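You operate a simulated robot arm through the tools that you are given. There is no shell and no other tool.

You run a simulated two-armed robot. Do the job below in one go: nothing can be reset, and whatever is moved stays where it is left.

JOB
Weigh the black-striped cube in the dish and bin it by weight.
Fine: zero the scale with the empty dish on it; put the dish back.

Only the result counts: the job must be done as asked and must still hold three seconds after the hand-in. Knocking over, shifting, dropping, spilling or breaking anything else fails it.

ROBOT AND FRAMES
Two 7-joint arms with two-finger parallel grippers on one trunk that stands fixed in place. Base frame: the origin is at the foot of the trunk, x ahead of it, y to its left, z up. Lengths are in m, angles in degrees, forces in N, time in s.
The left shoulder is at [0.062, 0.199, 1.179], the right one opposite. With the tool pointing down near the work surface each hand reaches from about 0.26 to 0.7 m from the base axis, measured 20 degrees to its own side. Payload 1.57 kg a hand.
The TCP of each hand is the grasp point between the finger pads, 0.03 m short of the fingertips. In the tool frame z runs along the fingers and y along their closing line. The gripper opens to 0.11 m. The fingers are 0.024 m wide and 0.012 m thick; the gripper's body (0.048 by 0.112 m) begins 0.078 m behind the TCP.
Orientation is that of the tool frame in the base frame, as a unit quaternion [w, x, y, z]. With the fingers straight down and closing along the base's y, the tool's x points along the base's -x, its y along +y and its z along -z.

CONTROLS
- The arms move only by the tool drive_tool. It takes "left_motion", "right_motion" or both (then of equal length, played together; a hand with none holds still); each is a list of rows, each an object (a shift or turn left out is 0, a gripper value left out holds the last) with "hand": the opening, from 0 (shut) to 1 (fully open); "translation": the shift along the tool's x, y, z in m, a list of three; "dr": the turn, a rotation vector about the tool's x, y, z in degrees, a list of three. In form: [{"hand": hand, "translation": [x, y, z], "dr": [wx, wy, wz]}, ...]. A call has 1 to 20 rows; each row is the pose to reach, as a shift and turn from the pose commanded when the call began, along the tool's axes at that moment. A row lasts 0.2 s, in which the tool goes at most 0.05 m and 8.6 degrees; a call with a longer step from one row to the next is refused whole, and so is a gripper value outside its range. A pose out of reach is approached as far as the arm can. The call stops where the force on the tool passes 40 N (or 10 N more than at its start, if that is more) or the arm is blocked; 0.2 s more then pass. The fingers move at their own pace (about 0.072 m/s each) and stop on an object; they squeeze with about 32 N. The grip force told is the motor's: it shows also when the fingers shut on nothing. Time passes only in rows, and 0.2 s behind the last, so rows that repeat a pose let the fingers close. The reply holds the time, the measured pose of the TCP, the force on the tool along the base axes, the opening and the grip force, in the units named above and with some noise, with the torque about the TCP (base axes, N m) and any sound that the robot's microphone picked up.
- Cameras (640 x 400 px; columns grow to the right, rows downward): "scene" is now at [0.092, 0.0489, 1.7595]; the picture's right is [0.61, -0.79, 0.00], its down [-0.64, -0.50, -0.58] and it looks along [0.46, 0.36, -0.81] (base axes); focal length 337 px, centre (320, 200). "left" rides on the left gripper at [0.07, -0.016, -0.141] in its tool frame; the picture's right is [0.23, 0.97, 0.00], its down [-0.86, 0.20, -0.48] and it looks along [-0.47, 0.11, 0.88] (tool axes); focal length 222 px, centre (320, 200). "right" rides on the right gripper at [0.07, 0.016, -0.141] in its tool frame; the picture's right is [-0.23, 0.97, 0.00], its down [-0.85, -0.20, -0.48] and it looks along [-0.47, -0.11, 0.88] (tool axes); focal length 222 px, centre (320, 200). There is no depth. A picture from a camera that has moved, and an enlarged one, comes with that camera's place and axes in the base frame and with its lens.
- camera(camera): a new picture of that camera. The clock stands still meanwhile.
- slide_trunk(by): slides the trunk up (or, below 0, down) by that many m; the arms and the scene camera ride with it, the base frame stays. It gives what a move gives, with no picture.
- pan_tilt(pan, tilt): turns the head with the scene camera to pan (to the left, within 86 degrees either way) and tilt (down, from -29 to 69), counted from straight ahead of the robot. It gives what a move gives.
- inspect(camera, box): a new picture of the part [left, top, right, bottom] of that camera's present view, enlarged. The clock stands still meanwhile.
- hand_in(): hands the job in; it is judged then, once.

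Places have to be worked out from the pictures, the camera data and where the tool is seen. Open the grippers and draw the arms clear of the work before you hand the job in, unless the task says otherwise.

The tools are called after "Emit:" by a JSON object that holds its "fn" and its "kwargs". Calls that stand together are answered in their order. drive_tool: Moves the arms, as the interface text tells. Its arguments: {"type":"object","properties":{"left_motion":{"type":"array","items":{"type":"object","properties":{"hand":{"type":"number"},"translation":{"type":"array","items":{"type":"number"}},"dr":{"type":"array","items":{"type":"number"}}}}},"right_motion":{"type":"array","items":{"type":"object","properties":{"hand":{"type":"number"},"translation":{"type":"array","items":{"type":"number"}},"dr":{"type":"array","items":{"type":"number"}}}}}},"required":[]} The other tools are called the same way: slide_trunk (by) slides the trunk up or down; pan_tilt (pan, tilt) turns the head that bears the scene camera; camera (camera) takes a picture; inspect (camera, box) takes an enlarged picture of a part of a camera's view; hand_in () hands the job in.

At the start:

```text
clock: 0.0
left_tcp_pos: [0.3573, 0.44, 1.1915]
left_tool_rot: [0.0, 0.0, 1.0, 0.0]
left_ft_force: [-0.2, 0.0, -0.3]
left_moment: [-0.01, 0.01, 0.03]
left_finger_gap: 0.1101
left_gripper_force: 0.1
right_tcp_pos: [0.4983, 0.0207, 1.228]
right_tool_rot: [-0.001, 0.0, 1.0, 0.0]
right_ft_force: [0.0, 0.2, 0.6]
right_moment: [0.0, 0.0, 0.02]
right_finger_gap: 0.1099
right_gripper_force: 0.1
trunk travel left (down, up): [-0.775, 0.215]
head pan, tilt: [37.7, 54.1]
```

scene: 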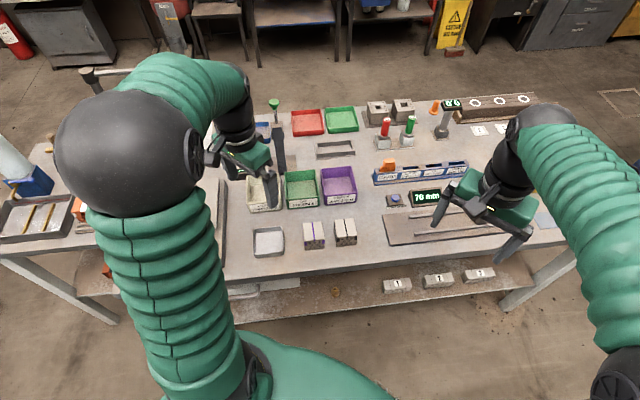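
right: 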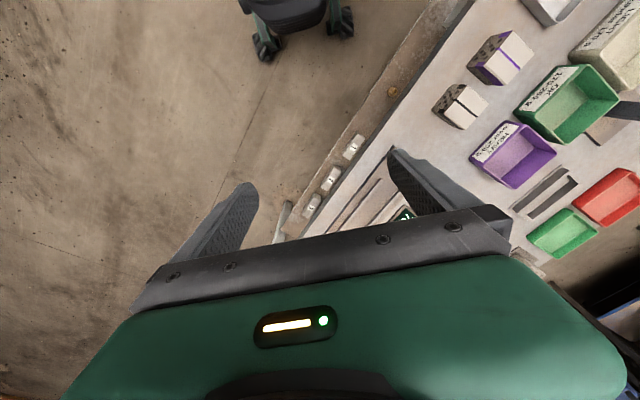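
left: 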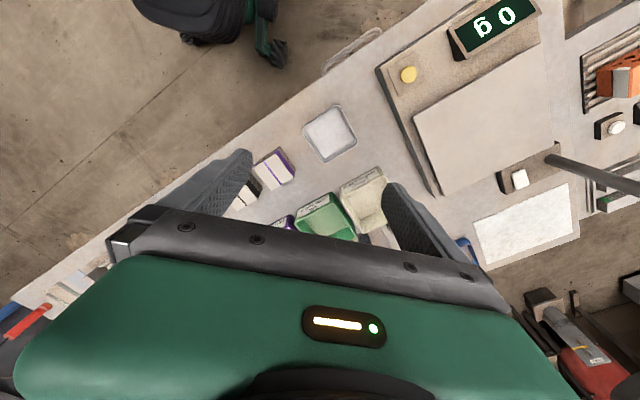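

The left camera shows a scale with a "0 g" type display, a yellow button, a dish and two cubes. I'll look closer at each.

Emit:
{"fn": "inspect", "kwargs": {"camera": "left", "box": [360, 0, 640, 270]}}

Emit:
{"fn": "inspect", "kwargs": {"camera": "left", "box": [220, 80, 420, 250]}}

Emit:
{"fn": "inspect", "kwargs": {"camera": "scene", "box": [200, 90, 480, 290]}}

Emit:
{"fn": "inspect", "kwargs": {"camera": "right", "box": [400, 0, 640, 260]}}

```text
1.48 times, centred on (500, 135) of left
camera zoom: at [0.2881, 0.4238, 1.3339], right [-0.23, 0.97, 0.0], down [0.86, 0.2, 0.48], along [0.47, 0.11, -0.88], focal length 329 px, centre (53, 296)
```

zoom: 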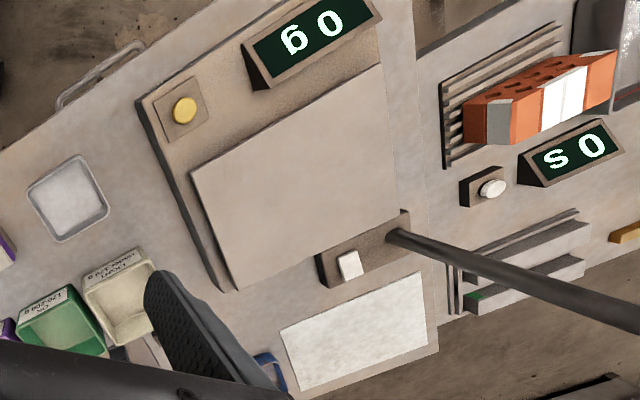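

```text
2.35 times, centred on (320, 165) of left
camera zoom: at [0.2881, 0.4238, 1.3339], right [-0.23, 0.97, 0.0], down [0.86, 0.2, 0.48], along [0.47, 0.11, -0.88], focal length 523 px, centre (320, 282)
```

zoom: 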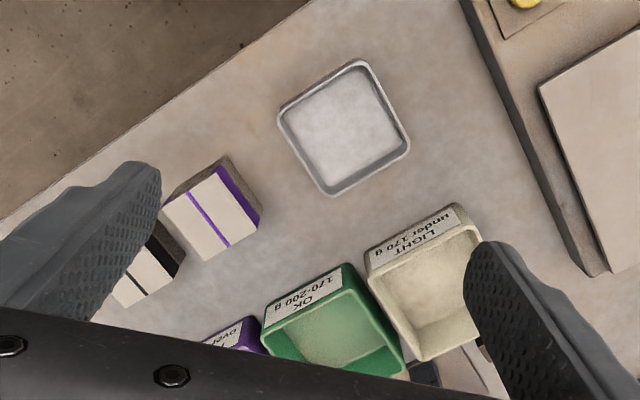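

```text
2.00 times, centred on (340, 190) of scene
camera zoom: at [0.092, 0.0489, 1.7595], right [0.61, -0.79, 0.0], down [-0.64, -0.5, -0.58], along [0.46, 0.36, -0.81], focal length 674 px, centre (280, 220)
```

zoom: 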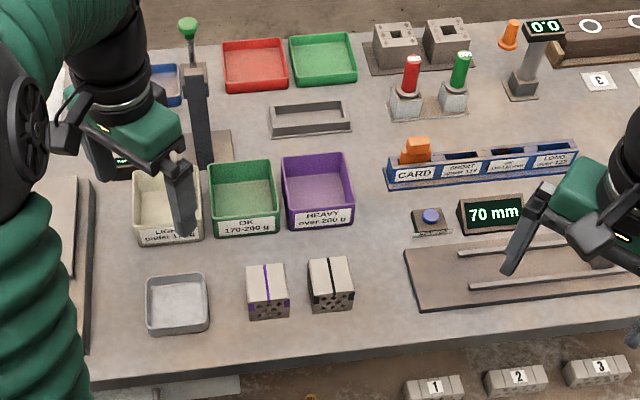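

```text
1.54 times, centred on (520, 130) of right
camera zoom: at [0.4292, 0.0378, 1.3695], right [0.23, 0.97, 0.0], down [0.86, -0.2, 0.48], along [0.47, -0.11, -0.88], focal length 342 px, centre (12, 308)
```

zoom: 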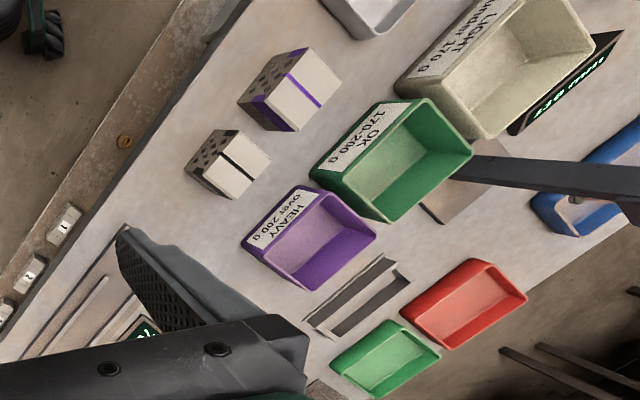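

The dish triangulates to about [0.38, 0.467, 0.878], so the bench top is near z 0.87. I'll turn the head further left to see the scale.

Emit:
{"fn": "pan_tilt", "kwargs": {"pan": 65, "tilt": 52}}

Emit:
{"fn": "camera", "kwargs": {"camera": "scene"}}

```text
clock: 0.9
left_tcp_pos: [0.3554, 0.4391, 1.1936]
left_tool_rot: [0.0, 0.0, 1.0, 0.0]
left_ft_force: [-0.2, 0.1, -0.2]
left_moment: [0.01, 0.0, 0.01]
left_finger_gap: 0.1102
left_gripper_force: 0.0
right_tcp_pos: [0.4964, 0.0205, 1.2282]
right_tool_rot: [0.001, 0.001, 1.0, 0.0]
right_ft_force: [-0.9, 0.6, 0.0]
right_moment: [0.02, 0.01, 0.02]
right_finger_gap: 0.1098
right_gripper_force: 0.0
trunk travel left (down, up): [-0.775, 0.215]
head pan, tilt: [65.0, 52.0]
```

```text
taken
camera scene: at [0.0659, 0.0721, 1.7623], right [0.91, -0.42, 0.0], down [-0.33, -0.71, -0.61], along [0.26, 0.56, -0.79], focal length 337 px, centre (320, 200)
```

scene: 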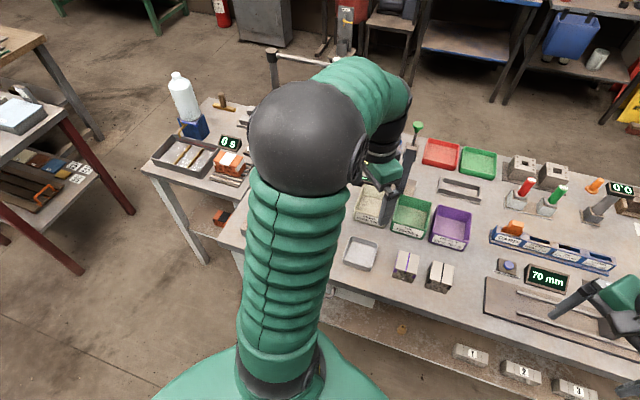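

The scale seems to be at around [0.25, 0.68], hidden from the head by the left arm. I'll draw the left hand back and to the left to view it with its own camera.

Emit:
{"fn": "drive_tool", "kwargs": {"left_motion": [{"translation": [0.025, 0.03, -0.01]}, {"translation": [0.05, 0.06, -0.02]}, {"translation": [0.075, 0.09, -0.03]}, {"translation": [0.1, 0.12, -0.04]}]}}

Emit:
{"fn": "camera", "kwargs": {"camera": "left"}}

Emit:
{"fn": "camera", "kwargs": {"camera": "scene"}}

```text
clock: 1.9
left_tcp_pos: [0.2567, 0.5603, 1.2319]
left_tool_rot: [-0.001, 0.0, 1.0, -0.001]
left_ft_force: [-0.8, 0.2, -0.1]
left_moment: [-0.03, 0.01, 0.0]
left_finger_gap: 0.1102
left_gripper_force: 0.1
right_tcp_pos: [0.4959, 0.0219, 1.2297]
right_tool_rot: [0.001, 0.0, 1.0, 0.001]
right_ft_force: [-0.3, 1.2, 0.2]
right_moment: [-0.01, -0.03, -0.03]
right_finger_gap: 0.1101
right_gripper_force: 0.0
trunk travel left (down, up): [-0.775, 0.215]
head pan, tilt: [65.0, 52.0]
```

```text
taken
camera left: at [0.1871, 0.544, 1.3734], right [-0.23, 0.97, 0.0], down [0.85, 0.2, 0.48], along [0.47, 0.11, -0.88], focal length 222 px, centre (320, 200)
```

left: 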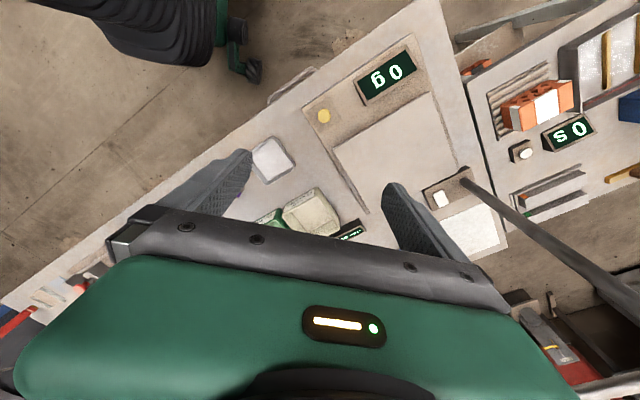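

```text
taken
camera scene: at [0.0649, 0.0742, 1.7622], right [0.91, -0.42, 0.0], down [-0.33, -0.72, -0.61], along [0.26, 0.56, -0.79], focal length 337 px, centre (320, 200)
```

scene: 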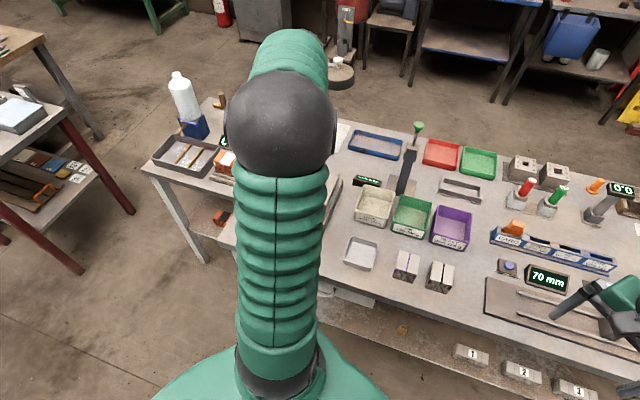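

Emit:
{"fn": "inspect", "kwargs": {"camera": "left", "box": [240, 30, 480, 180]}}

Emit:
{"fn": "inspect", "kwargs": {"camera": "scene", "box": [330, 110, 490, 300]}}

Emit:
{"fn": "inspect", "kwargs": {"camera": "left", "box": [260, 140, 520, 260]}}

```text
2.67 times, centred on (360, 105) of left
camera zoom: at [0.1871, 0.544, 1.3734], right [-0.23, 0.97, 0.0], down [0.85, 0.2, 0.48], along [0.47, 0.11, -0.88], focal length 592 px, centre (213, 453)
```

zoom: 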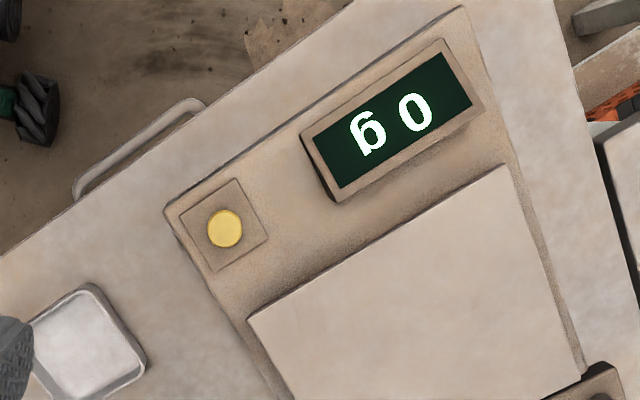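

```text
2.11 times, centred on (410, 205) of scene
camera zoom: at [0.0649, 0.0742, 1.7622], right [0.91, -0.42, 0.0], down [-0.33, -0.72, -0.61], along [0.26, 0.56, -0.79], focal length 710 px, centre (130, 190)
```

zoom: 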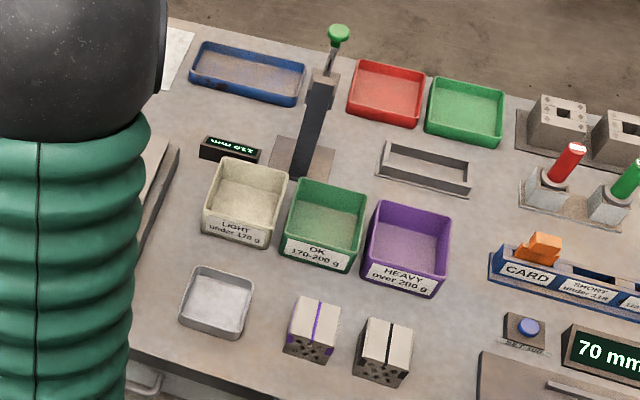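

```text
2.46 times, centred on (390, 200) of left
camera zoom: at [0.1871, 0.544, 1.3734], right [-0.23, 0.97, 0.0], down [0.85, 0.2, 0.48], along [0.47, 0.11, -0.88], focal length 547 px, centre (148, 200)
```

zoom: 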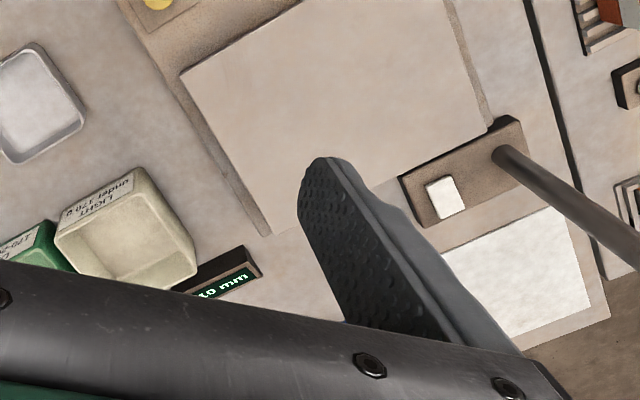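

The scale's yellow button triangulates to about [0.25, 0.568, 0.909]. The plate centre is near [0.305, 0.744], and the bench is turned about 45°. I'll turn the left hand 45° to match the bench and move it above the dish and cubes to measure them.

Emit:
{"fn": "drive_tool", "kwargs": {"left_motion": [{"translation": [-0.028, -0.025, 0.016], "dr": [0, 0, -6.43]}, {"translation": [-0.056, -0.05, 0.032], "dr": [0, 0, -12.86]}, {"translation": [-0.084, -0.075, 0.048], "dr": [0, 0, -19.29]}, {"translation": [-0.112, -0.1, 0.064], "dr": [0, 0, -25.7]}, {"translation": [-0.14, -0.125, 0.08], "dr": [0, 0, -32.15]}, {"translation": [-0.168, -0.15, 0.096], "dr": [0, 0, -38.6]}, {"translation": [-0.196, -0.173, 0.11], "dr": [0, 0, -45]}]}}

Emit:
{"fn": "camera", "kwargs": {"camera": "left"}}

Emit:
{"fn": "camera", "kwargs": {"camera": "scene"}}

```text
clock: 3.5
left_tcp_pos: [0.4555, 0.3837, 1.1214]
left_tool_rot: [0.001, -0.384, 0.923, 0.0]
left_ft_force: [0.7, -0.2, 0.2]
left_moment: [0.0, -0.01, 0.01]
left_finger_gap: 0.11
left_gripper_force: 0.1
right_tcp_pos: [0.4979, 0.0198, 1.2285]
right_tool_rot: [-0.001, 0.0, 1.0, 0.0]
right_ft_force: [0.7, -0.6, 0.0]
right_moment: [-0.02, -0.01, 0.01]
right_finger_gap: 0.1098
right_gripper_force: 0.1
trunk travel left (down, up): [-0.775, 0.215]
head pan, tilt: [65.0, 52.0]
```

```text
taken
camera left: at [0.419, 0.3223, 1.2629], right [-0.85, 0.53, 0.0], down [0.46, 0.75, 0.48], along [0.25, 0.41, -0.88], focal length 222 px, centre (320, 200)
```

left: 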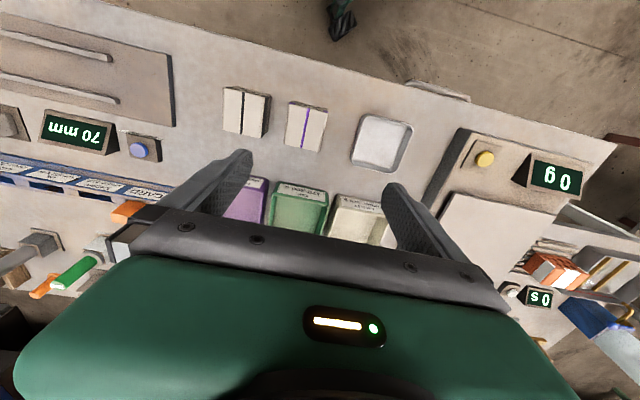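

```text
taken
camera scene: at [0.069, 0.0707, 1.7622], right [0.91, -0.42, 0.0], down [-0.34, -0.71, -0.61], along [0.26, 0.56, -0.79], focal length 337 px, centre (320, 200)
```

scene: 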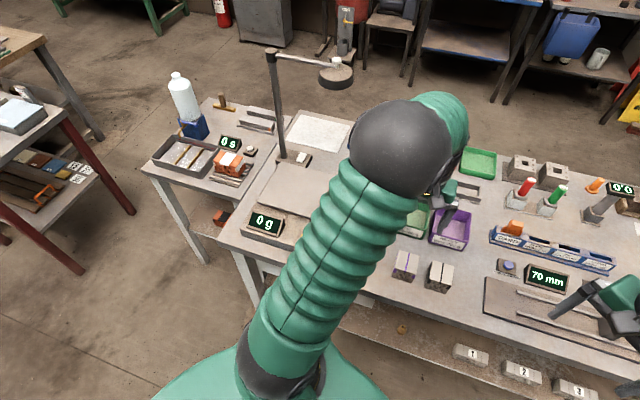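

I'll enlarge the region with the cubes, dish and button.

Emit:
{"fn": "inspect", "kwargs": {"camera": "left", "box": [210, 75, 430, 215]}}

Emit:
{"fn": "inspect", "kwargs": {"camera": "left", "box": [400, 100, 620, 240]}}

Emit:
{"fn": "inspect", "kwargs": {"camera": "scene", "box": [200, 80, 420, 260]}}

```text
2.86 times, centred on (320, 145) of left
camera zoom: at [0.419, 0.3223, 1.2629], right [-0.85, 0.53, 0.0], down [0.46, 0.75, 0.48], along [0.25, 0.41, -0.88], focal length 635 px, centre (320, 357)
```

zoom: 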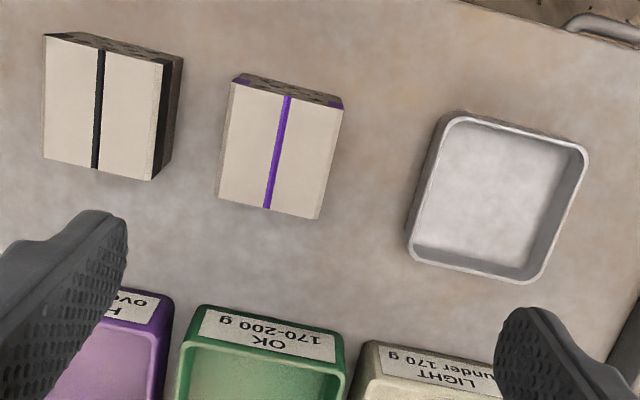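

```text
2.86 times, centred on (510, 170) of left
camera zoom: at [0.419, 0.3223, 1.2629], right [-0.85, 0.53, 0.0], down [0.46, 0.75, 0.48], along [0.25, 0.41, -0.88], focal length 635 px, centre (-223, 286)
```

zoom: 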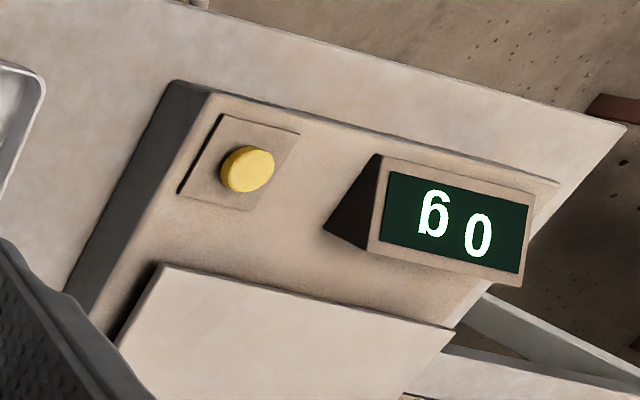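

```text
2.22 times, centred on (310, 170) of scene
camera zoom: at [0.069, 0.0707, 1.7622], right [0.91, -0.42, 0.0], down [-0.34, -0.71, -0.61], along [0.26, 0.56, -0.79], focal length 749 px, centre (342, 267)
```

zoom: 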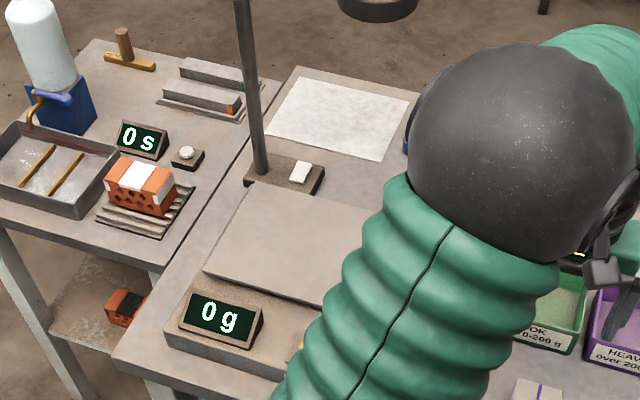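

Black cube centre is about [0.540, 0.304] and 0.06 wide. The dish is about 0.086 square at [0.386, 0.463], turned 45°. I'll go above the dish at z 1.0 and check alignment.

Emit:
{"fn": "drive_tool", "kwargs": {"left_motion": [{"translation": [-0.0017, 0.0264, 0.03]}, {"translation": [-0.0034, 0.0528, 0.06]}, {"translation": [-0.0052, 0.0792, 0.09]}, {"translation": [-0.0069, 0.1056, 0.12]}, {"translation": [-0.0069, 0.1056, 0.12]}]}}

Emit:
{"fn": "camera", "kwargs": {"camera": "left"}}

Emit:
{"fn": "camera", "kwargs": {"camera": "right"}}

Emit:
{"fn": "camera", "kwargs": {"camera": "scene"}}

```text
clock: 4.7
left_tcp_pos: [0.3815, 0.4657, 1.0036]
left_tool_rot: [0.0, -0.383, 0.924, 0.0]
left_ft_force: [0.1, 0.0, 0.0]
left_moment: [0.01, -0.01, 0.01]
left_finger_gap: 0.1101
left_gripper_force: 0.2
right_tcp_pos: [0.4963, 0.0208, 1.2275]
right_tool_rot: [0.0, 0.001, 1.0, 0.001]
right_ft_force: [0.3, 0.0, -0.1]
right_moment: [0.01, -0.01, 0.02]
right_finger_gap: 0.1101
right_gripper_force: 0.1
trunk travel left (down, up): [-0.775, 0.215]
head pan, tilt: [65.0, 52.0]
```

```text
taken
camera left: at [0.3454, 0.4049, 1.1452], right [-0.85, 0.53, 0.0], down [0.46, 0.75, 0.48], along [0.25, 0.41, -0.88], focal length 222 px, centre (320, 200)
```

left: 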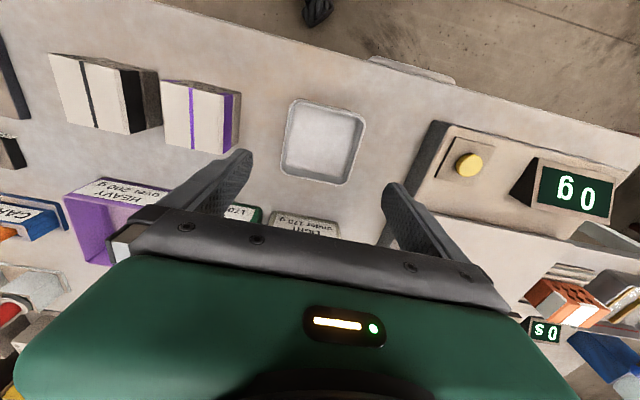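

```text
taken
camera right: at [0.4282, 0.037, 1.3699], right [0.23, 0.97, 0.0], down [0.86, -0.2, 0.48], along [0.47, -0.11, -0.88], focal length 222 px, centre (320, 200)
```

right: 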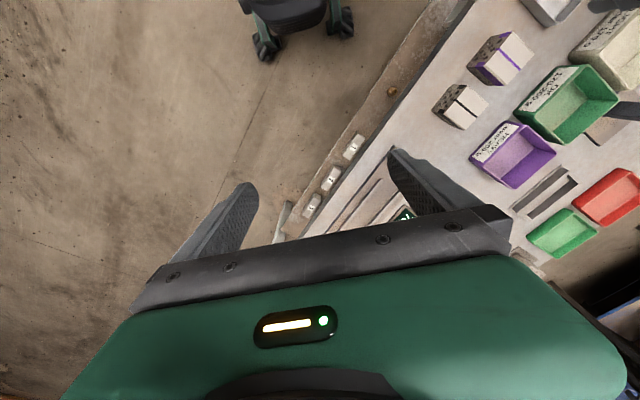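

```text
taken
camera scene: at [0.0666, 0.0733, 1.7622], right [0.91, -0.42, 0.0], down [-0.33, -0.72, -0.61], along [0.26, 0.56, -0.79], focal length 337 px, centre (320, 200)
```

scene: 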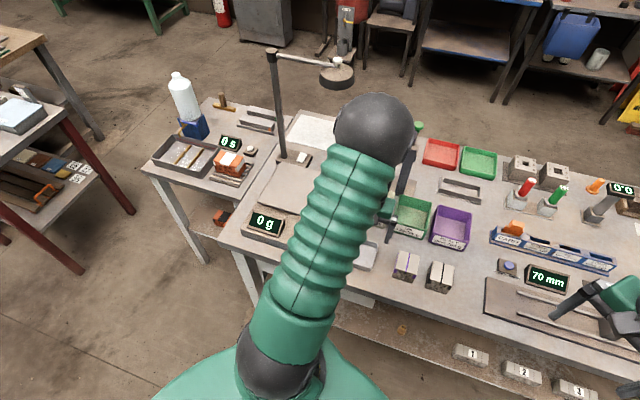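

I'll enlarge the dish view to refine its centre relative to the fingers.

Emit:
{"fn": "inspect", "kwargs": {"camera": "left", "box": [225, 80, 425, 205]}}

Emit:
{"fn": "inspect", "kwargs": {"camera": "left", "box": [30, 40, 250, 180]}}

```text
3.20 times, centred on (325, 142) of left
camera zoom: at [0.3454, 0.4049, 1.1452], right [-0.85, 0.53, 0.0], down [0.46, 0.75, 0.48], along [0.25, 0.41, -0.88], focal length 711 px, centre (304, 384)
```

zoom: 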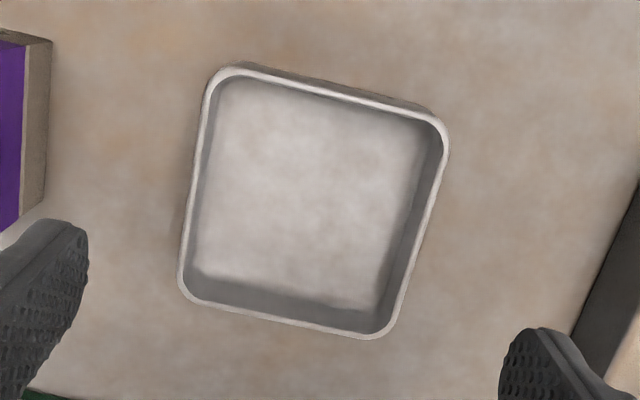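

```text
2.86 times, centred on (140, 110) of left
camera zoom: at [0.3454, 0.4049, 1.1452], right [-0.85, 0.53, 0.0], down [0.46, 0.75, 0.48], along [0.25, 0.41, -0.88], focal length 635 px, centre (834, 457)
```

zoom: 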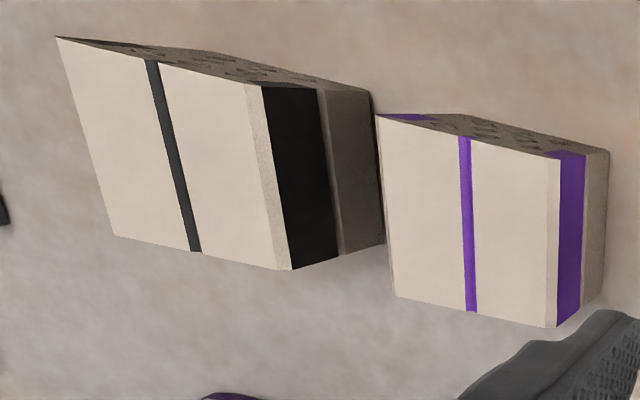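

The rim is near z 0.871, about 0.091 square, yawed about 47°, centred just ahead of the tool centre. I'll trim the yaw, come down to just above the rim, and look again.

Emit:
{"fn": "drive_tool", "kwargs": {"left_motion": [{"translation": [-0.003, 0.002, 0.03], "dr": [0, 0, -1.9]}, {"translation": [-0.003, 0.002, 0.06], "dr": [0, 0, -1.9]}, {"translation": [-0.003, 0.002, 0.08], "dr": [0, 0, -1.9]}, {"translation": [-0.003, 0.002, 0.08], "dr": [0, 0, -1.9]}]}}

Emit:
{"fn": "camera", "kwargs": {"camera": "left"}}

Emit:
{"fn": "inspect", "kwargs": {"camera": "left", "box": [220, 80, 440, 220]}}

```text
clock: 5.7
left_tcp_pos: [0.383, 0.4672, 0.9229]
left_tool_rot: [0.0, -0.398, 0.917, 0.0]
left_ft_force: [-0.3, 0.4, 0.6]
left_moment: [0.0, 0.0, 0.01]
left_finger_gap: 0.1102
left_gripper_force: 0.0
right_tcp_pos: [0.4959, 0.019, 1.2284]
right_tool_rot: [0.0, 0.0, 1.0, 0.001]
right_ft_force: [0.2, 1.1, 0.0]
right_moment: [-0.02, 0.01, 0.03]
right_finger_gap: 0.1101
right_gripper_force: 0.1
trunk travel left (down, up): [-0.775, 0.215]
head pan, tilt: [65.0, 52.0]
```

```text
taken
camera left: at [0.3468, 0.4058, 1.065], right [-0.87, 0.5, 0.0], down [0.44, 0.76, 0.48], along [0.24, 0.41, -0.88], focal length 222 px, centre (320, 200)
```

left: 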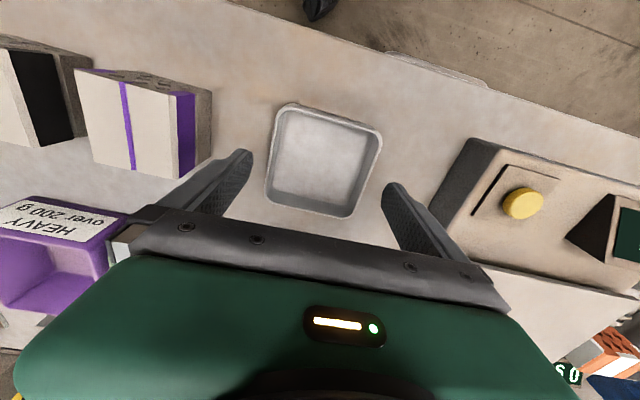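

```text
2.86 times, centred on (330, 150) of left
camera zoom: at [0.3468, 0.4058, 1.065], right [-0.87, 0.5, 0.0], down [0.44, 0.76, 0.48], along [0.24, 0.41, -0.88], focal length 635 px, centre (291, 343)
```

zoom: 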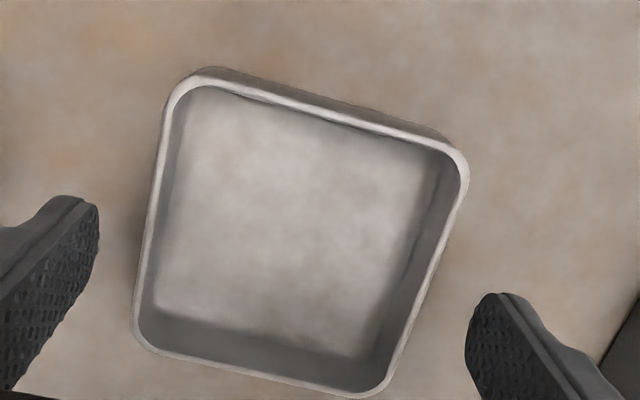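

The dish is centred between the fingers to about 1 mm and squared up. I'll lower outside its walls in small steps until the fingertips reach the bench or the stop triggers, to learn the table height.

Emit:
{"fn": "drive_tool", "kwargs": {"left_motion": [{"translation": [0, 0, 0.015]}, {"translation": [0, 0, 0.028]}, {"translation": [0, 0, 0.032]}, {"translation": [0, 0, 0.034]}, {"translation": [0, 0, 0.036]}]}}

Emit:
{"fn": "inspect", "kwargs": {"camera": "left", "box": [220, 80, 440, 220]}}

Emit:
{"fn": "inspect", "kwargs": {"camera": "scene", "box": [300, 180, 460, 300]}}

```text
clock: 6.9
left_tcp_pos: [0.3832, 0.4698, 0.8868]
left_tool_rot: [0.0, -0.398, 0.917, -0.001]
left_ft_force: [-0.6, 0.0, -0.5]
left_moment: [0.0, 0.0, 0.03]
left_finger_gap: 0.1101
left_gripper_force: 0.1
right_tcp_pos: [0.4976, 0.0201, 1.2282]
right_tool_rot: [0.0, 0.001, 1.0, 0.0]
right_ft_force: [0.1, -0.5, -0.4]
right_moment: [0.01, 0.01, -0.01]
right_finger_gap: 0.11
right_gripper_force: 0.0
trunk travel left (down, up): [-0.775, 0.215]
head pan, tilt: [65.0, 52.0]
```

```text
2.86 times, centred on (330, 150) of left
camera zoom: at [0.348, 0.4076, 1.0282], right [-0.87, 0.5, 0.0], down [0.44, 0.76, 0.48], along [0.24, 0.41, -0.88], focal length 635 px, centre (291, 343)
```

zoom: 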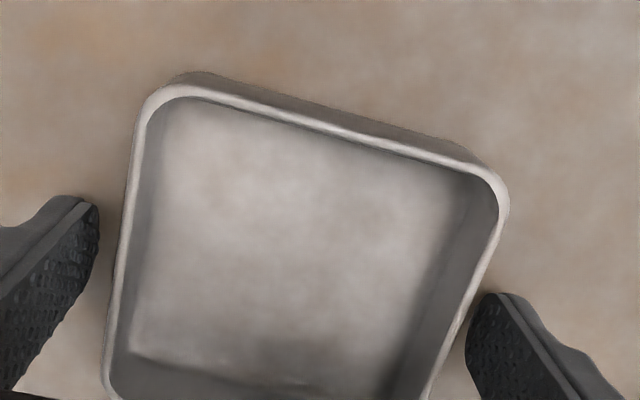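

```text
3.33 times, centred on (380, 240) of scene
camera zoom: at [0.0669, 0.073, 1.7622], right [0.91, -0.42, 0.0], down [-0.33, -0.72, -0.61], along [0.26, 0.56, -0.79], focal length 1124 px, centre (120, 67)
```

zoom: 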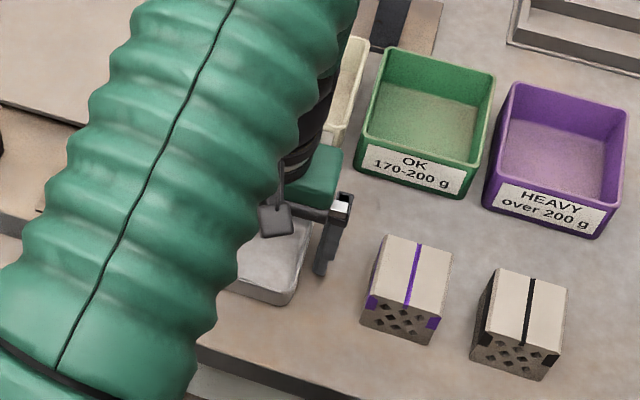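

No contact yet with the tips at about z 0.857, and the rim appears just at pad level. I'll continue down in small steps to find the bench.

Emit:
{"fn": "drive_tool", "kwargs": {"left_motion": [{"translation": [0, 0, 0.002]}, {"translation": [0, 0, 0.004]}, {"translation": [0, 0, 0.006]}, {"translation": [0, 0, 0.008]}, {"translation": [0, 0, 0.01]}]}}

```text
clock: 8.1
left_tcp_pos: [0.3817, 0.4693, 0.8786]
left_tool_rot: [0.002, -0.398, 0.917, 0.001]
left_ft_force: [-1.3, 1.4, 24.2]
left_moment: [0.11, 0.53, -0.2]
left_finger_gap: 0.1102
left_gripper_force: 0.1
right_tcp_pos: [0.4952, 0.0187, 1.2299]
right_tool_rot: [0.001, 0.0, 1.0, 0.001]
right_ft_force: [-0.9, 0.6, 0.0]
right_moment: [-0.03, 0.01, 0.03]
right_finger_gap: 0.1097
right_gripper_force: 0.0
trunk travel left (down, up): [-0.775, 0.215]
head pan, tilt: [65.0, 52.0]
```

Bench contact at tip height of about 0.849, so the table is at z≈0.849. I'll lift 4 mm off and close on the dish.

Emit:
{"fn": "drive_tool", "kwargs": {"left_motion": [{"translation": [0, 0, -0.004]}, {"translation": [0, 0, -0.005], "hand": 0.8}, {"translation": [0, 0, -0.005], "hand": 0.7}, {"translation": [0, 0, -0.005], "hand": 0.5}, {"translation": [0, 0, -0.005], "hand": 0.5}]}}

Emit:
{"fn": "camera", "kwargs": {"camera": "left"}}

```text
clock: 9.3
left_tcp_pos: [0.3825, 0.4694, 0.8813]
left_tool_rot: [0.0, -0.398, 0.917, 0.001]
left_ft_force: [0.2, -0.3, 0.1]
left_moment: [0.01, -0.02, 0.0]
left_finger_gap: 0.0898
left_gripper_force: 32.1
right_tcp_pos: [0.4959, 0.0203, 1.2285]
right_tool_rot: [0.0, 0.001, 1.0, 0.0]
right_ft_force: [-0.4, 0.4, -0.3]
right_moment: [-0.01, -0.01, -0.03]
right_finger_gap: 0.11
right_gripper_force: 0.1
trunk travel left (down, up): [-0.775, 0.215]
head pan, tilt: [65.0, 52.0]
```

```text
taken
camera left: at [0.3476, 0.4071, 1.0238], right [-0.87, 0.5, 0.0], down [0.44, 0.76, 0.48], along [0.24, 0.41, -0.88], focal length 222 px, centre (320, 200)
```

left: 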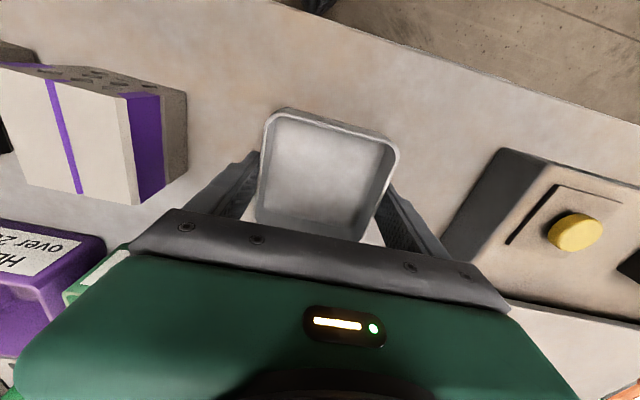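

The dish is gripped (gap 0.0898, 32 N). I'll lift it to z≈1.0 and carry it over the scale plate (plate top ≈0.91) to about [0.305, 0.70].

Emit:
{"fn": "drive_tool", "kwargs": {"left_motion": [{"translation": [0, 0, -0.03]}, {"translation": [0, 0, -0.07]}, {"translation": [0, 0, -0.11]}, {"translation": [-0.0192, 0.0357, -0.12]}, {"translation": [-0.0385, 0.0714, -0.12]}, {"translation": [-0.0577, 0.1071, -0.12]}, {"translation": [-0.0769, 0.1428, -0.12]}, {"translation": [-0.0962, 0.1785, -0.12]}, {"translation": [-0.1154, 0.2142, -0.12]}, {"translation": [-0.1154, 0.2142, -0.12]}]}}

Emit:
{"fn": "camera", "kwargs": {"camera": "left"}}

Emit:
{"fn": "camera", "kwargs": {"camera": "scene"}}

```text
clock: 11.5
left_tcp_pos: [0.307, 0.702, 1.0012]
left_tool_rot: [0.0, -0.398, 0.917, 0.0]
left_ft_force: [-0.1, 0.6, -0.6]
left_moment: [-0.02, 0.02, 0.01]
left_finger_gap: 0.0895
left_gripper_force: 32.2
right_tcp_pos: [0.4958, 0.0216, 1.2291]
right_tool_rot: [-0.001, 0.0, 1.0, 0.0]
right_ft_force: [-0.8, -0.1, 0.5]
right_moment: [0.02, 0.03, 0.0]
right_finger_gap: 0.1098
right_gripper_force: 0.0
trunk travel left (down, up): [-0.775, 0.215]
head pan, tilt: [65.0, 52.0]
```

```text
taken
camera left: at [0.2712, 0.6398, 1.1434], right [-0.87, 0.5, 0.0], down [0.44, 0.76, 0.48], along [0.24, 0.41, -0.88], focal length 222 px, centre (320, 200)
```

left: 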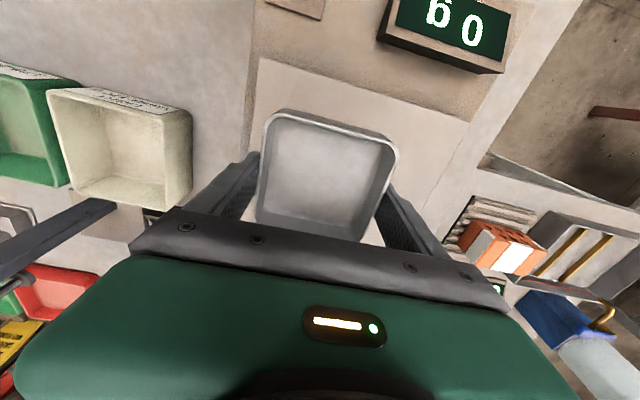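

```text
taken
camera scene: at [0.0662, 0.077, 1.7621], right [0.91, -0.42, 0.0], down [-0.33, -0.72, -0.61], along [0.26, 0.55, -0.79], focal length 337 px, centre (320, 200)
```

scene: 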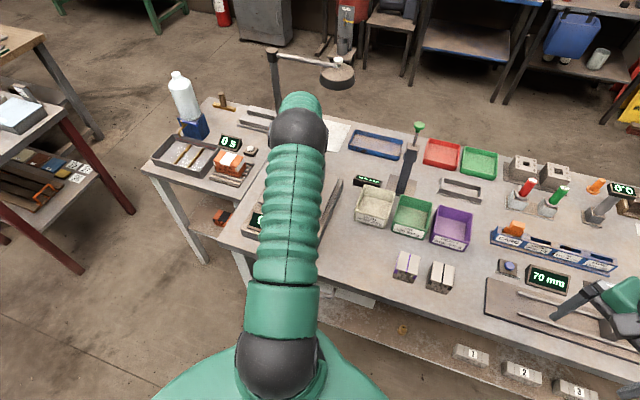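

The dish is over the plate with margins of about 25 mm on the near edges. I'll lower it to just above the plate.

Emit:
{"fn": "drive_tool", "kwargs": {"left_motion": [{"translation": [0, 0, 0.025]}, {"translation": [0, 0, 0.042]}, {"translation": [0, 0, 0.048]}, {"translation": [0, 0, 0.05]}]}}

Emit:
{"fn": "camera", "kwargs": {"camera": "left"}}

```text
clock: 12.5
left_tcp_pos: [0.3068, 0.6985, 0.9527]
left_tool_rot: [0.0, -0.398, 0.917, 0.001]
left_ft_force: [0.1, -0.5, 0.0]
left_moment: [0.01, -0.01, 0.0]
left_finger_gap: 0.0896
left_gripper_force: 32.4
right_tcp_pos: [0.4981, 0.0193, 1.2294]
right_tool_rot: [0.0, 0.0, 1.0, 0.001]
right_ft_force: [-0.1, -0.6, 0.2]
right_moment: [0.0, 0.03, 0.0]
right_finger_gap: 0.1098
right_gripper_force: 0.1
trunk travel left (down, up): [-0.775, 0.215]
head pan, tilt: [65.0, 52.0]
```

```text
taken
camera left: at [0.2709, 0.637, 1.0944], right [-0.87, 0.5, 0.0], down [0.44, 0.76, 0.48], along [0.24, 0.42, -0.88], focal length 222 px, centre (320, 200)
```

left: 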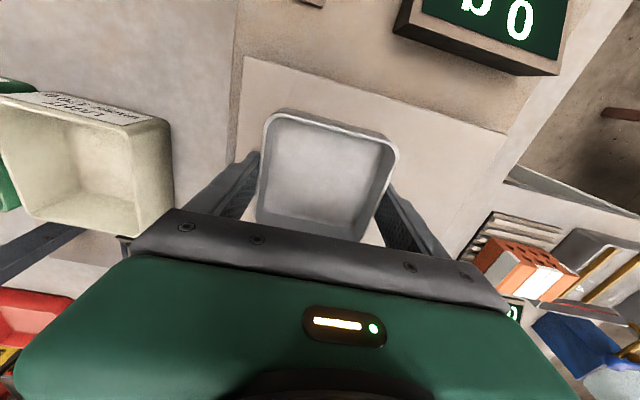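

Scaling of the plate corners puts the plate at about z 0.902, so the dish has about 16 mm to go. I'll step down gently with force checks.

Emit:
{"fn": "drive_tool", "kwargs": {"left_motion": [{"translation": [0, 0, 0.005]}, {"translation": [0, 0, 0.008]}, {"translation": [0, 0, 0.01]}, {"translation": [0, 0, 0.011]}]}}

Emit:
{"fn": "camera", "kwargs": {"camera": "left"}}

```text
clock: 13.5
left_tcp_pos: [0.3054, 0.6996, 0.9456]
left_tool_rot: [0.003, -0.398, 0.917, 0.002]
left_ft_force: [1.0, 4.5, 26.0]
left_moment: [-0.92, 0.04, -0.14]
left_finger_gap: 0.0895
left_gripper_force: 32.1
right_tcp_pos: [0.4957, 0.0165, 1.2293]
right_tool_rot: [0.001, 0.0, 1.0, 0.0]
right_ft_force: [-0.3, -0.6, 0.3]
right_moment: [0.0, -0.01, -0.01]
right_finger_gap: 0.11
right_gripper_force: 0.0
trunk travel left (down, up): [-0.775, 0.215]
head pan, tilt: [65.0, 52.0]
```

```text
taken
camera left: at [0.2701, 0.6367, 1.0866], right [-0.87, 0.5, 0.0], down [0.44, 0.76, 0.49], along [0.24, 0.42, -0.87], focal length 222 px, centre (320, 200)
```

left: 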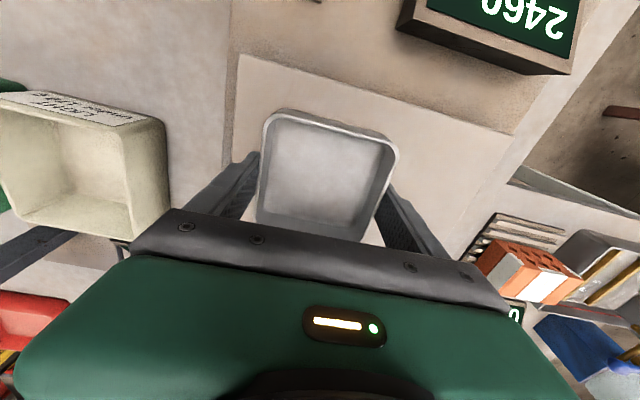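

The dish touches the plate (display reads about 2460 g from the 26 N press). I'll back off about 5 mm so it only rests there, and check.

Emit:
{"fn": "drive_tool", "kwargs": {"left_motion": [{"translation": [0, 0, -0.003]}, {"translation": [0, 0, -0.005]}, {"translation": [0, 0, -0.005]}]}}

Emit:
{"fn": "camera", "kwargs": {"camera": "left"}}

```text
clock: 14.3
left_tcp_pos: [0.3058, 0.6985, 0.9457]
left_tool_rot: [-0.001, -0.398, 0.917, 0.0]
left_ft_force: [0.2, 3.3, 8.5]
left_moment: [0.56, 0.1, -0.18]
left_finger_gap: 0.0893
left_gripper_force: 32.0
right_tcp_pos: [0.498, 0.0199, 1.2281]
right_tool_rot: [0.0, 0.0, 1.0, -0.001]
right_ft_force: [-0.1, -0.4, 0.7]
right_moment: [-0.05, 0.0, -0.06]
right_finger_gap: 0.1101
right_gripper_force: 0.1
trunk travel left (down, up): [-0.775, 0.215]
head pan, tilt: [65.0, 52.0]
```

```text
taken
camera left: at [0.2704, 0.6371, 1.0871], right [-0.87, 0.5, 0.0], down [0.44, 0.76, 0.48], along [0.24, 0.41, -0.88], focal length 222 px, centre (320, 200)
```

left: 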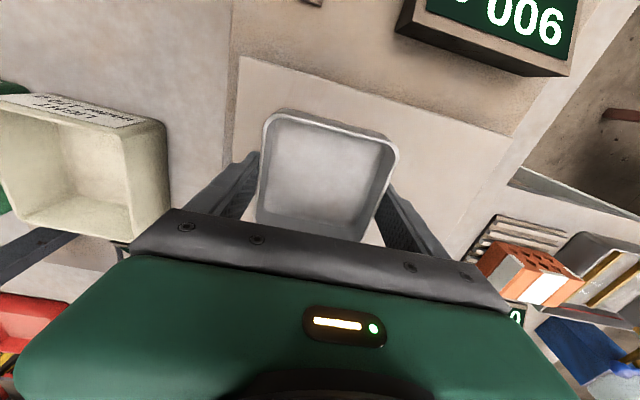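

It's still pressing lightly (~0.9 kg). I'll ease off another 1.5 mm and open the fingers.

Emit:
{"fn": "drive_tool", "kwargs": {"left_motion": [{"translation": [0, 0, -0.0015]}, {"translation": [0, 0, -0.0015]}, {"translation": [0, 0, -0.0015], "hand": 1}, {"translation": [0, 0, -0.0015], "hand": 1}]}}

Emit:
{"fn": "camera", "kwargs": {"camera": "left"}}

```text
clock: 15.3
left_tcp_pos: [0.3045, 0.6989, 0.9478]
left_tool_rot: [0.0, -0.397, 0.918, -0.001]
left_ft_force: [-0.2, 0.6, 0.6]
left_moment: [0.02, 0.01, 0.01]
left_finger_gap: 0.1102
left_gripper_force: 0.1
right_tcp_pos: [0.4971, 0.021, 1.2282]
right_tool_rot: [0.0, 0.0, 1.0, 0.0]
right_ft_force: [0.1, -0.4, 0.0]
right_moment: [0.02, -0.03, -0.03]
right_finger_gap: 0.11
right_gripper_force: 0.0
trunk travel left (down, up): [-0.775, 0.215]
head pan, tilt: [65.0, 52.0]
```

```text
taken
camera left: at [0.2706, 0.6381, 1.0889], right [-0.87, 0.5, 0.0], down [0.44, 0.76, 0.48], along [0.24, 0.41, -0.88], focal length 222 px, centre (320, 200)
```

left: 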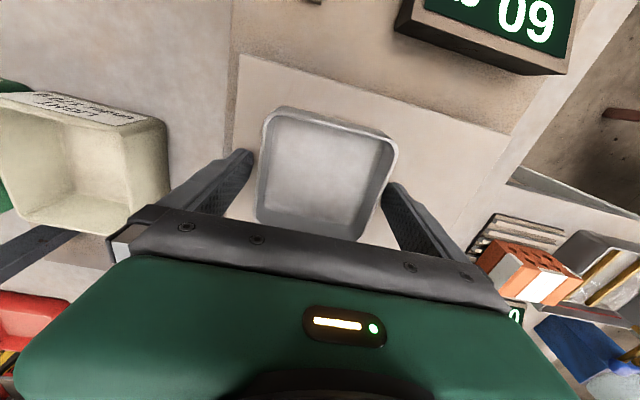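

The dish stands on the plate and the display appears to read 60 g. I'll rise straight up, shut the fingers and move over the yellow button.

Emit:
{"fn": "drive_tool", "kwargs": {"left_motion": [{"translation": [0, 0, -0.03], "hand": 1}, {"translation": [0, 0, -0.06], "hand": 1}, {"translation": [0, 0, -0.09], "hand": 0}, {"translation": [0.0334, -0.0122, -0.09]}, {"translation": [0.0668, -0.0245, -0.09]}, {"translation": [0.1002, -0.0367, -0.09]}, {"translation": [0.1336, -0.049, -0.09]}, {"translation": [0.1336, -0.049, -0.09]}]}}

Emit:
{"fn": "camera", "kwargs": {"camera": "left"}}

Emit:
{"fn": "camera", "kwargs": {"camera": "scene"}}

```text
clock: 17.1
left_tcp_pos: [0.2498, 0.5677, 1.0358]
left_tool_rot: [0.0, -0.398, 0.917, 0.0]
left_ft_force: [-0.3, -0.3, -0.3]
left_moment: [0.03, 0.05, -0.01]
left_finger_gap: 0.0
left_gripper_force: 21.2
right_tcp_pos: [0.4971, 0.0202, 1.2293]
right_tool_rot: [0.0, 0.0, 1.0, 0.0]
right_ft_force: [0.2, 0.8, 0.2]
right_moment: [0.02, 0.02, -0.03]
right_finger_gap: 0.11
right_gripper_force: 0.2
trunk travel left (down, up): [-0.775, 0.215]
head pan, tilt: [65.0, 52.0]
```

```text
taken
camera left: at [0.2149, 0.5065, 1.1781], right [-0.87, 0.5, 0.0], down [0.44, 0.76, 0.48], along [0.24, 0.41, -0.88], focal length 222 px, centre (320, 200)
```

left: 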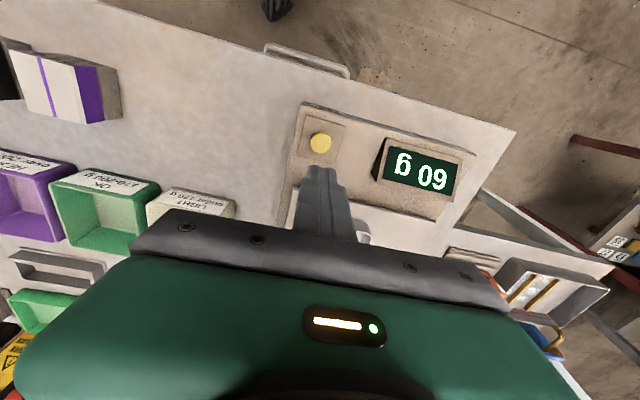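

```text
taken
camera scene: at [0.0658, 0.0728, 1.7622], right [0.91, -0.42, 0.0], down [-0.33, -0.72, -0.61], along [0.26, 0.56, -0.79], focal length 337 px, centre (320, 200)
```

scene: 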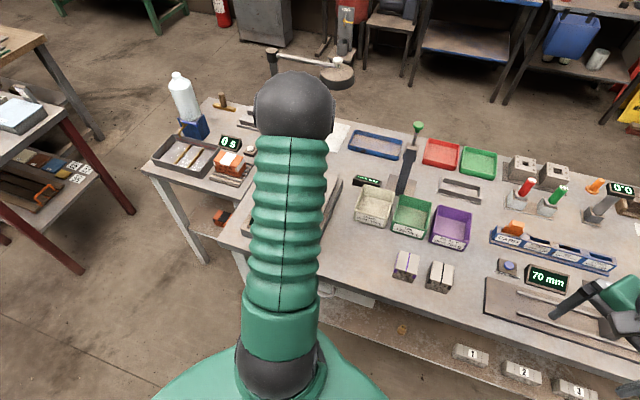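

The display reads 60 g, and the button sits about 4 mm to the front of the tool axis. I'll shift and come down close to it.

Emit:
{"fn": "drive_tool", "kwargs": {"left_motion": [{"translation": [0.004, 0, 0.035]}, {"translation": [0.004, 0, 0.065]}, {"translation": [0.004, 0, 0.08]}, {"translation": [0.004, 0, 0.08]}]}}

Emit:
{"fn": "inspect", "kwargs": {"camera": "left", "box": [240, 80, 460, 220]}}

```text
clock: 18.1
left_tcp_pos: [0.247, 0.5661, 0.9574]
left_tool_rot: [0.0, -0.399, 0.917, 0.0]
left_ft_force: [-0.1, -0.4, -0.2]
left_moment: [0.01, 0.0, -0.02]
left_finger_gap: 0.0002
left_gripper_force: 21.6
right_tcp_pos: [0.4971, 0.0193, 1.2291]
right_tool_rot: [0.0, -0.001, 1.0, 0.0]
right_ft_force: [-0.3, -0.4, -0.6]
right_moment: [-0.02, 0.0, 0.03]
right_finger_gap: 0.1101
right_gripper_force: 0.0
trunk travel left (down, up): [-0.775, 0.215]
head pan, tilt: [65.0, 52.0]
```

```text
2.86 times, centred on (350, 150) of left
camera zoom: at [0.2118, 0.5041, 1.0989], right [-0.87, 0.5, 0.0], down [0.44, 0.76, 0.48], along [0.24, 0.41, -0.88], focal length 635 px, centre (234, 343)
```

zoom: 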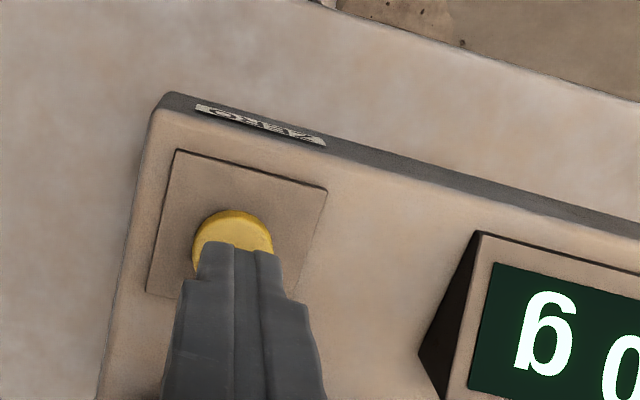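

The fingertips are right over the button (labelled ZERO-like on the front edge). I'll press down in 2 mm steps.

Emit:
{"fn": "drive_tool", "kwargs": {"left_motion": [{"translation": [0, 0, 0.008]}, {"translation": [0, 0, 0.012]}, {"translation": [0, 0, 0.014]}, {"translation": [0, 0, 0.016]}, {"translation": [0, 0, 0.018]}, {"translation": [0, 0, 0.02]}]}}

Emit:
{"fn": "inspect", "kwargs": {"camera": "left", "box": [240, 80, 560, 280]}}

```text
clock: 19.5
left_tcp_pos: [0.2476, 0.5664, 0.9366]
left_tool_rot: [0.001, -0.398, 0.918, 0.0]
left_ft_force: [0.5, 1.2, 3.4]
left_moment: [0.05, -0.02, -0.04]
left_finger_gap: 0.0001
left_gripper_force: 21.3
right_tcp_pos: [0.4974, 0.0201, 1.2277]
right_tool_rot: [0.0, 0.0, 1.0, -0.001]
right_ft_force: [0.0, 0.3, 0.3]
right_moment: [0.0, -0.01, -0.01]
right_finger_gap: 0.11
right_gripper_force: 0.0
trunk travel left (down, up): [-0.775, 0.215]
head pan, tilt: [65.0, 52.0]
heard: click
```

```text
2.00 times, centred on (400, 180) of left
camera zoom: at [0.2115, 0.5042, 1.0793], right [-0.87, 0.5, 0.0], down [0.44, 0.76, 0.48], along [0.24, 0.42, -0.88], focal length 444 px, centre (160, 240)
```

zoom: 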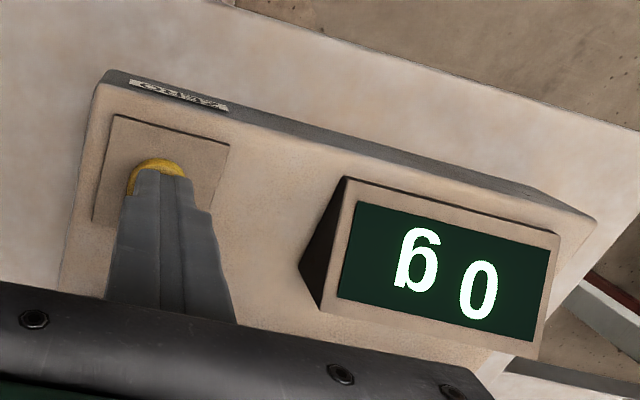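

Click heard and the display shows 0 g with the dish on. I'll rise off the button and go over the black-striped cube at about [0.540, 0.304], opening the fingers.

Emit:
{"fn": "drive_tool", "kwargs": {"left_motion": [{"translation": [0, 0, -0.03]}, {"translation": [0, 0, -0.07]}, {"translation": [0, 0, -0.11]}, {"translation": [-0.001, -0.0436, -0.11]}, {"translation": [-0.002, -0.0873, -0.11]}, {"translation": [-0.003, -0.1309, -0.11], "hand": 1}, {"translation": [-0.004, -0.1746, -0.11]}, {"translation": [-0.005, -0.2182, -0.11]}, {"translation": [-0.006, -0.2618, -0.11]}, {"translation": [-0.007, -0.3055, -0.11]}, {"translation": [-0.008, -0.3491, -0.11]}, {"translation": [-0.0084, -0.3928, -0.11]}, {"translation": [-0.0084, -0.3928, -0.11]}]}}

Emit:
{"fn": "camera", "kwargs": {"camera": "left"}}

Emit:
{"fn": "camera", "kwargs": {"camera": "scene"}}

Emit:
{"fn": "inspect", "kwargs": {"camera": "left", "box": [220, 80, 440, 220]}}

```text
clock: 22.3
left_tcp_pos: [0.5386, 0.3028, 1.0482]
left_tool_rot: [0.0, -0.398, 0.917, 0.001]
left_ft_force: [0.1, -0.6, -0.2]
left_moment: [0.01, -0.02, -0.01]
left_finger_gap: 0.1099
left_gripper_force: 0.0
right_tcp_pos: [0.4954, 0.0205, 1.2288]
right_tool_rot: [0.0, 0.0, 1.0, 0.0]
right_ft_force: [0.8, -0.9, -0.4]
right_moment: [0.03, 0.0, 0.02]
right_finger_gap: 0.11
right_gripper_force: 0.1
trunk travel left (down, up): [-0.775, 0.215]
head pan, tilt: [65.0, 52.0]
```

```text
taken
camera left: at [0.5033, 0.2407, 1.1905], right [-0.87, 0.5, 0.0], down [0.44, 0.76, 0.48], along [0.24, 0.41, -0.88], focal length 222 px, centre (320, 200)
```

left: 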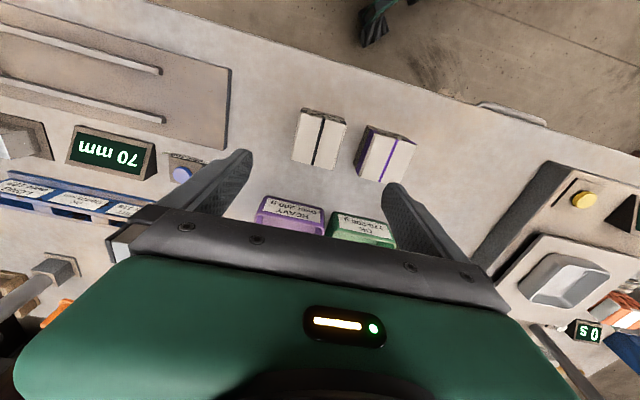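

```text
taken
camera scene: at [0.0668, 0.071, 1.7623], right [0.91, -0.42, 0.0], down [-0.33, -0.71, -0.61], along [0.26, 0.56, -0.79], focal length 337 px, centre (320, 200)
```

scene: 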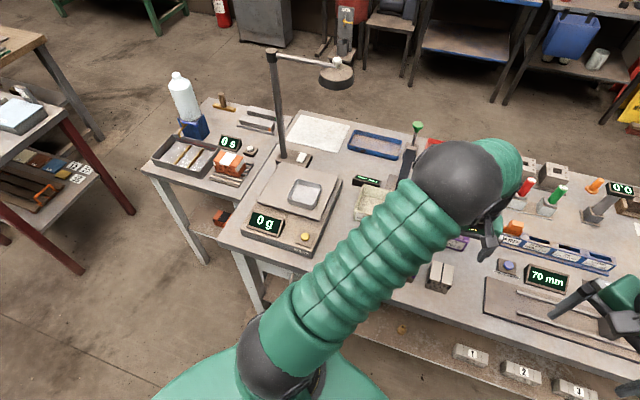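

```text
2.86 times, centred on (330, 150) of left
camera zoom: at [0.5033, 0.2407, 1.1905], right [-0.87, 0.5, 0.0], down [0.44, 0.76, 0.48], along [0.24, 0.41, -0.88], focal length 635 px, centre (291, 343)
```

zoom: 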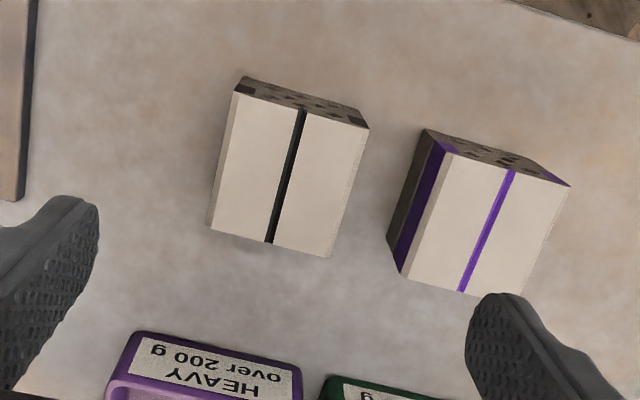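

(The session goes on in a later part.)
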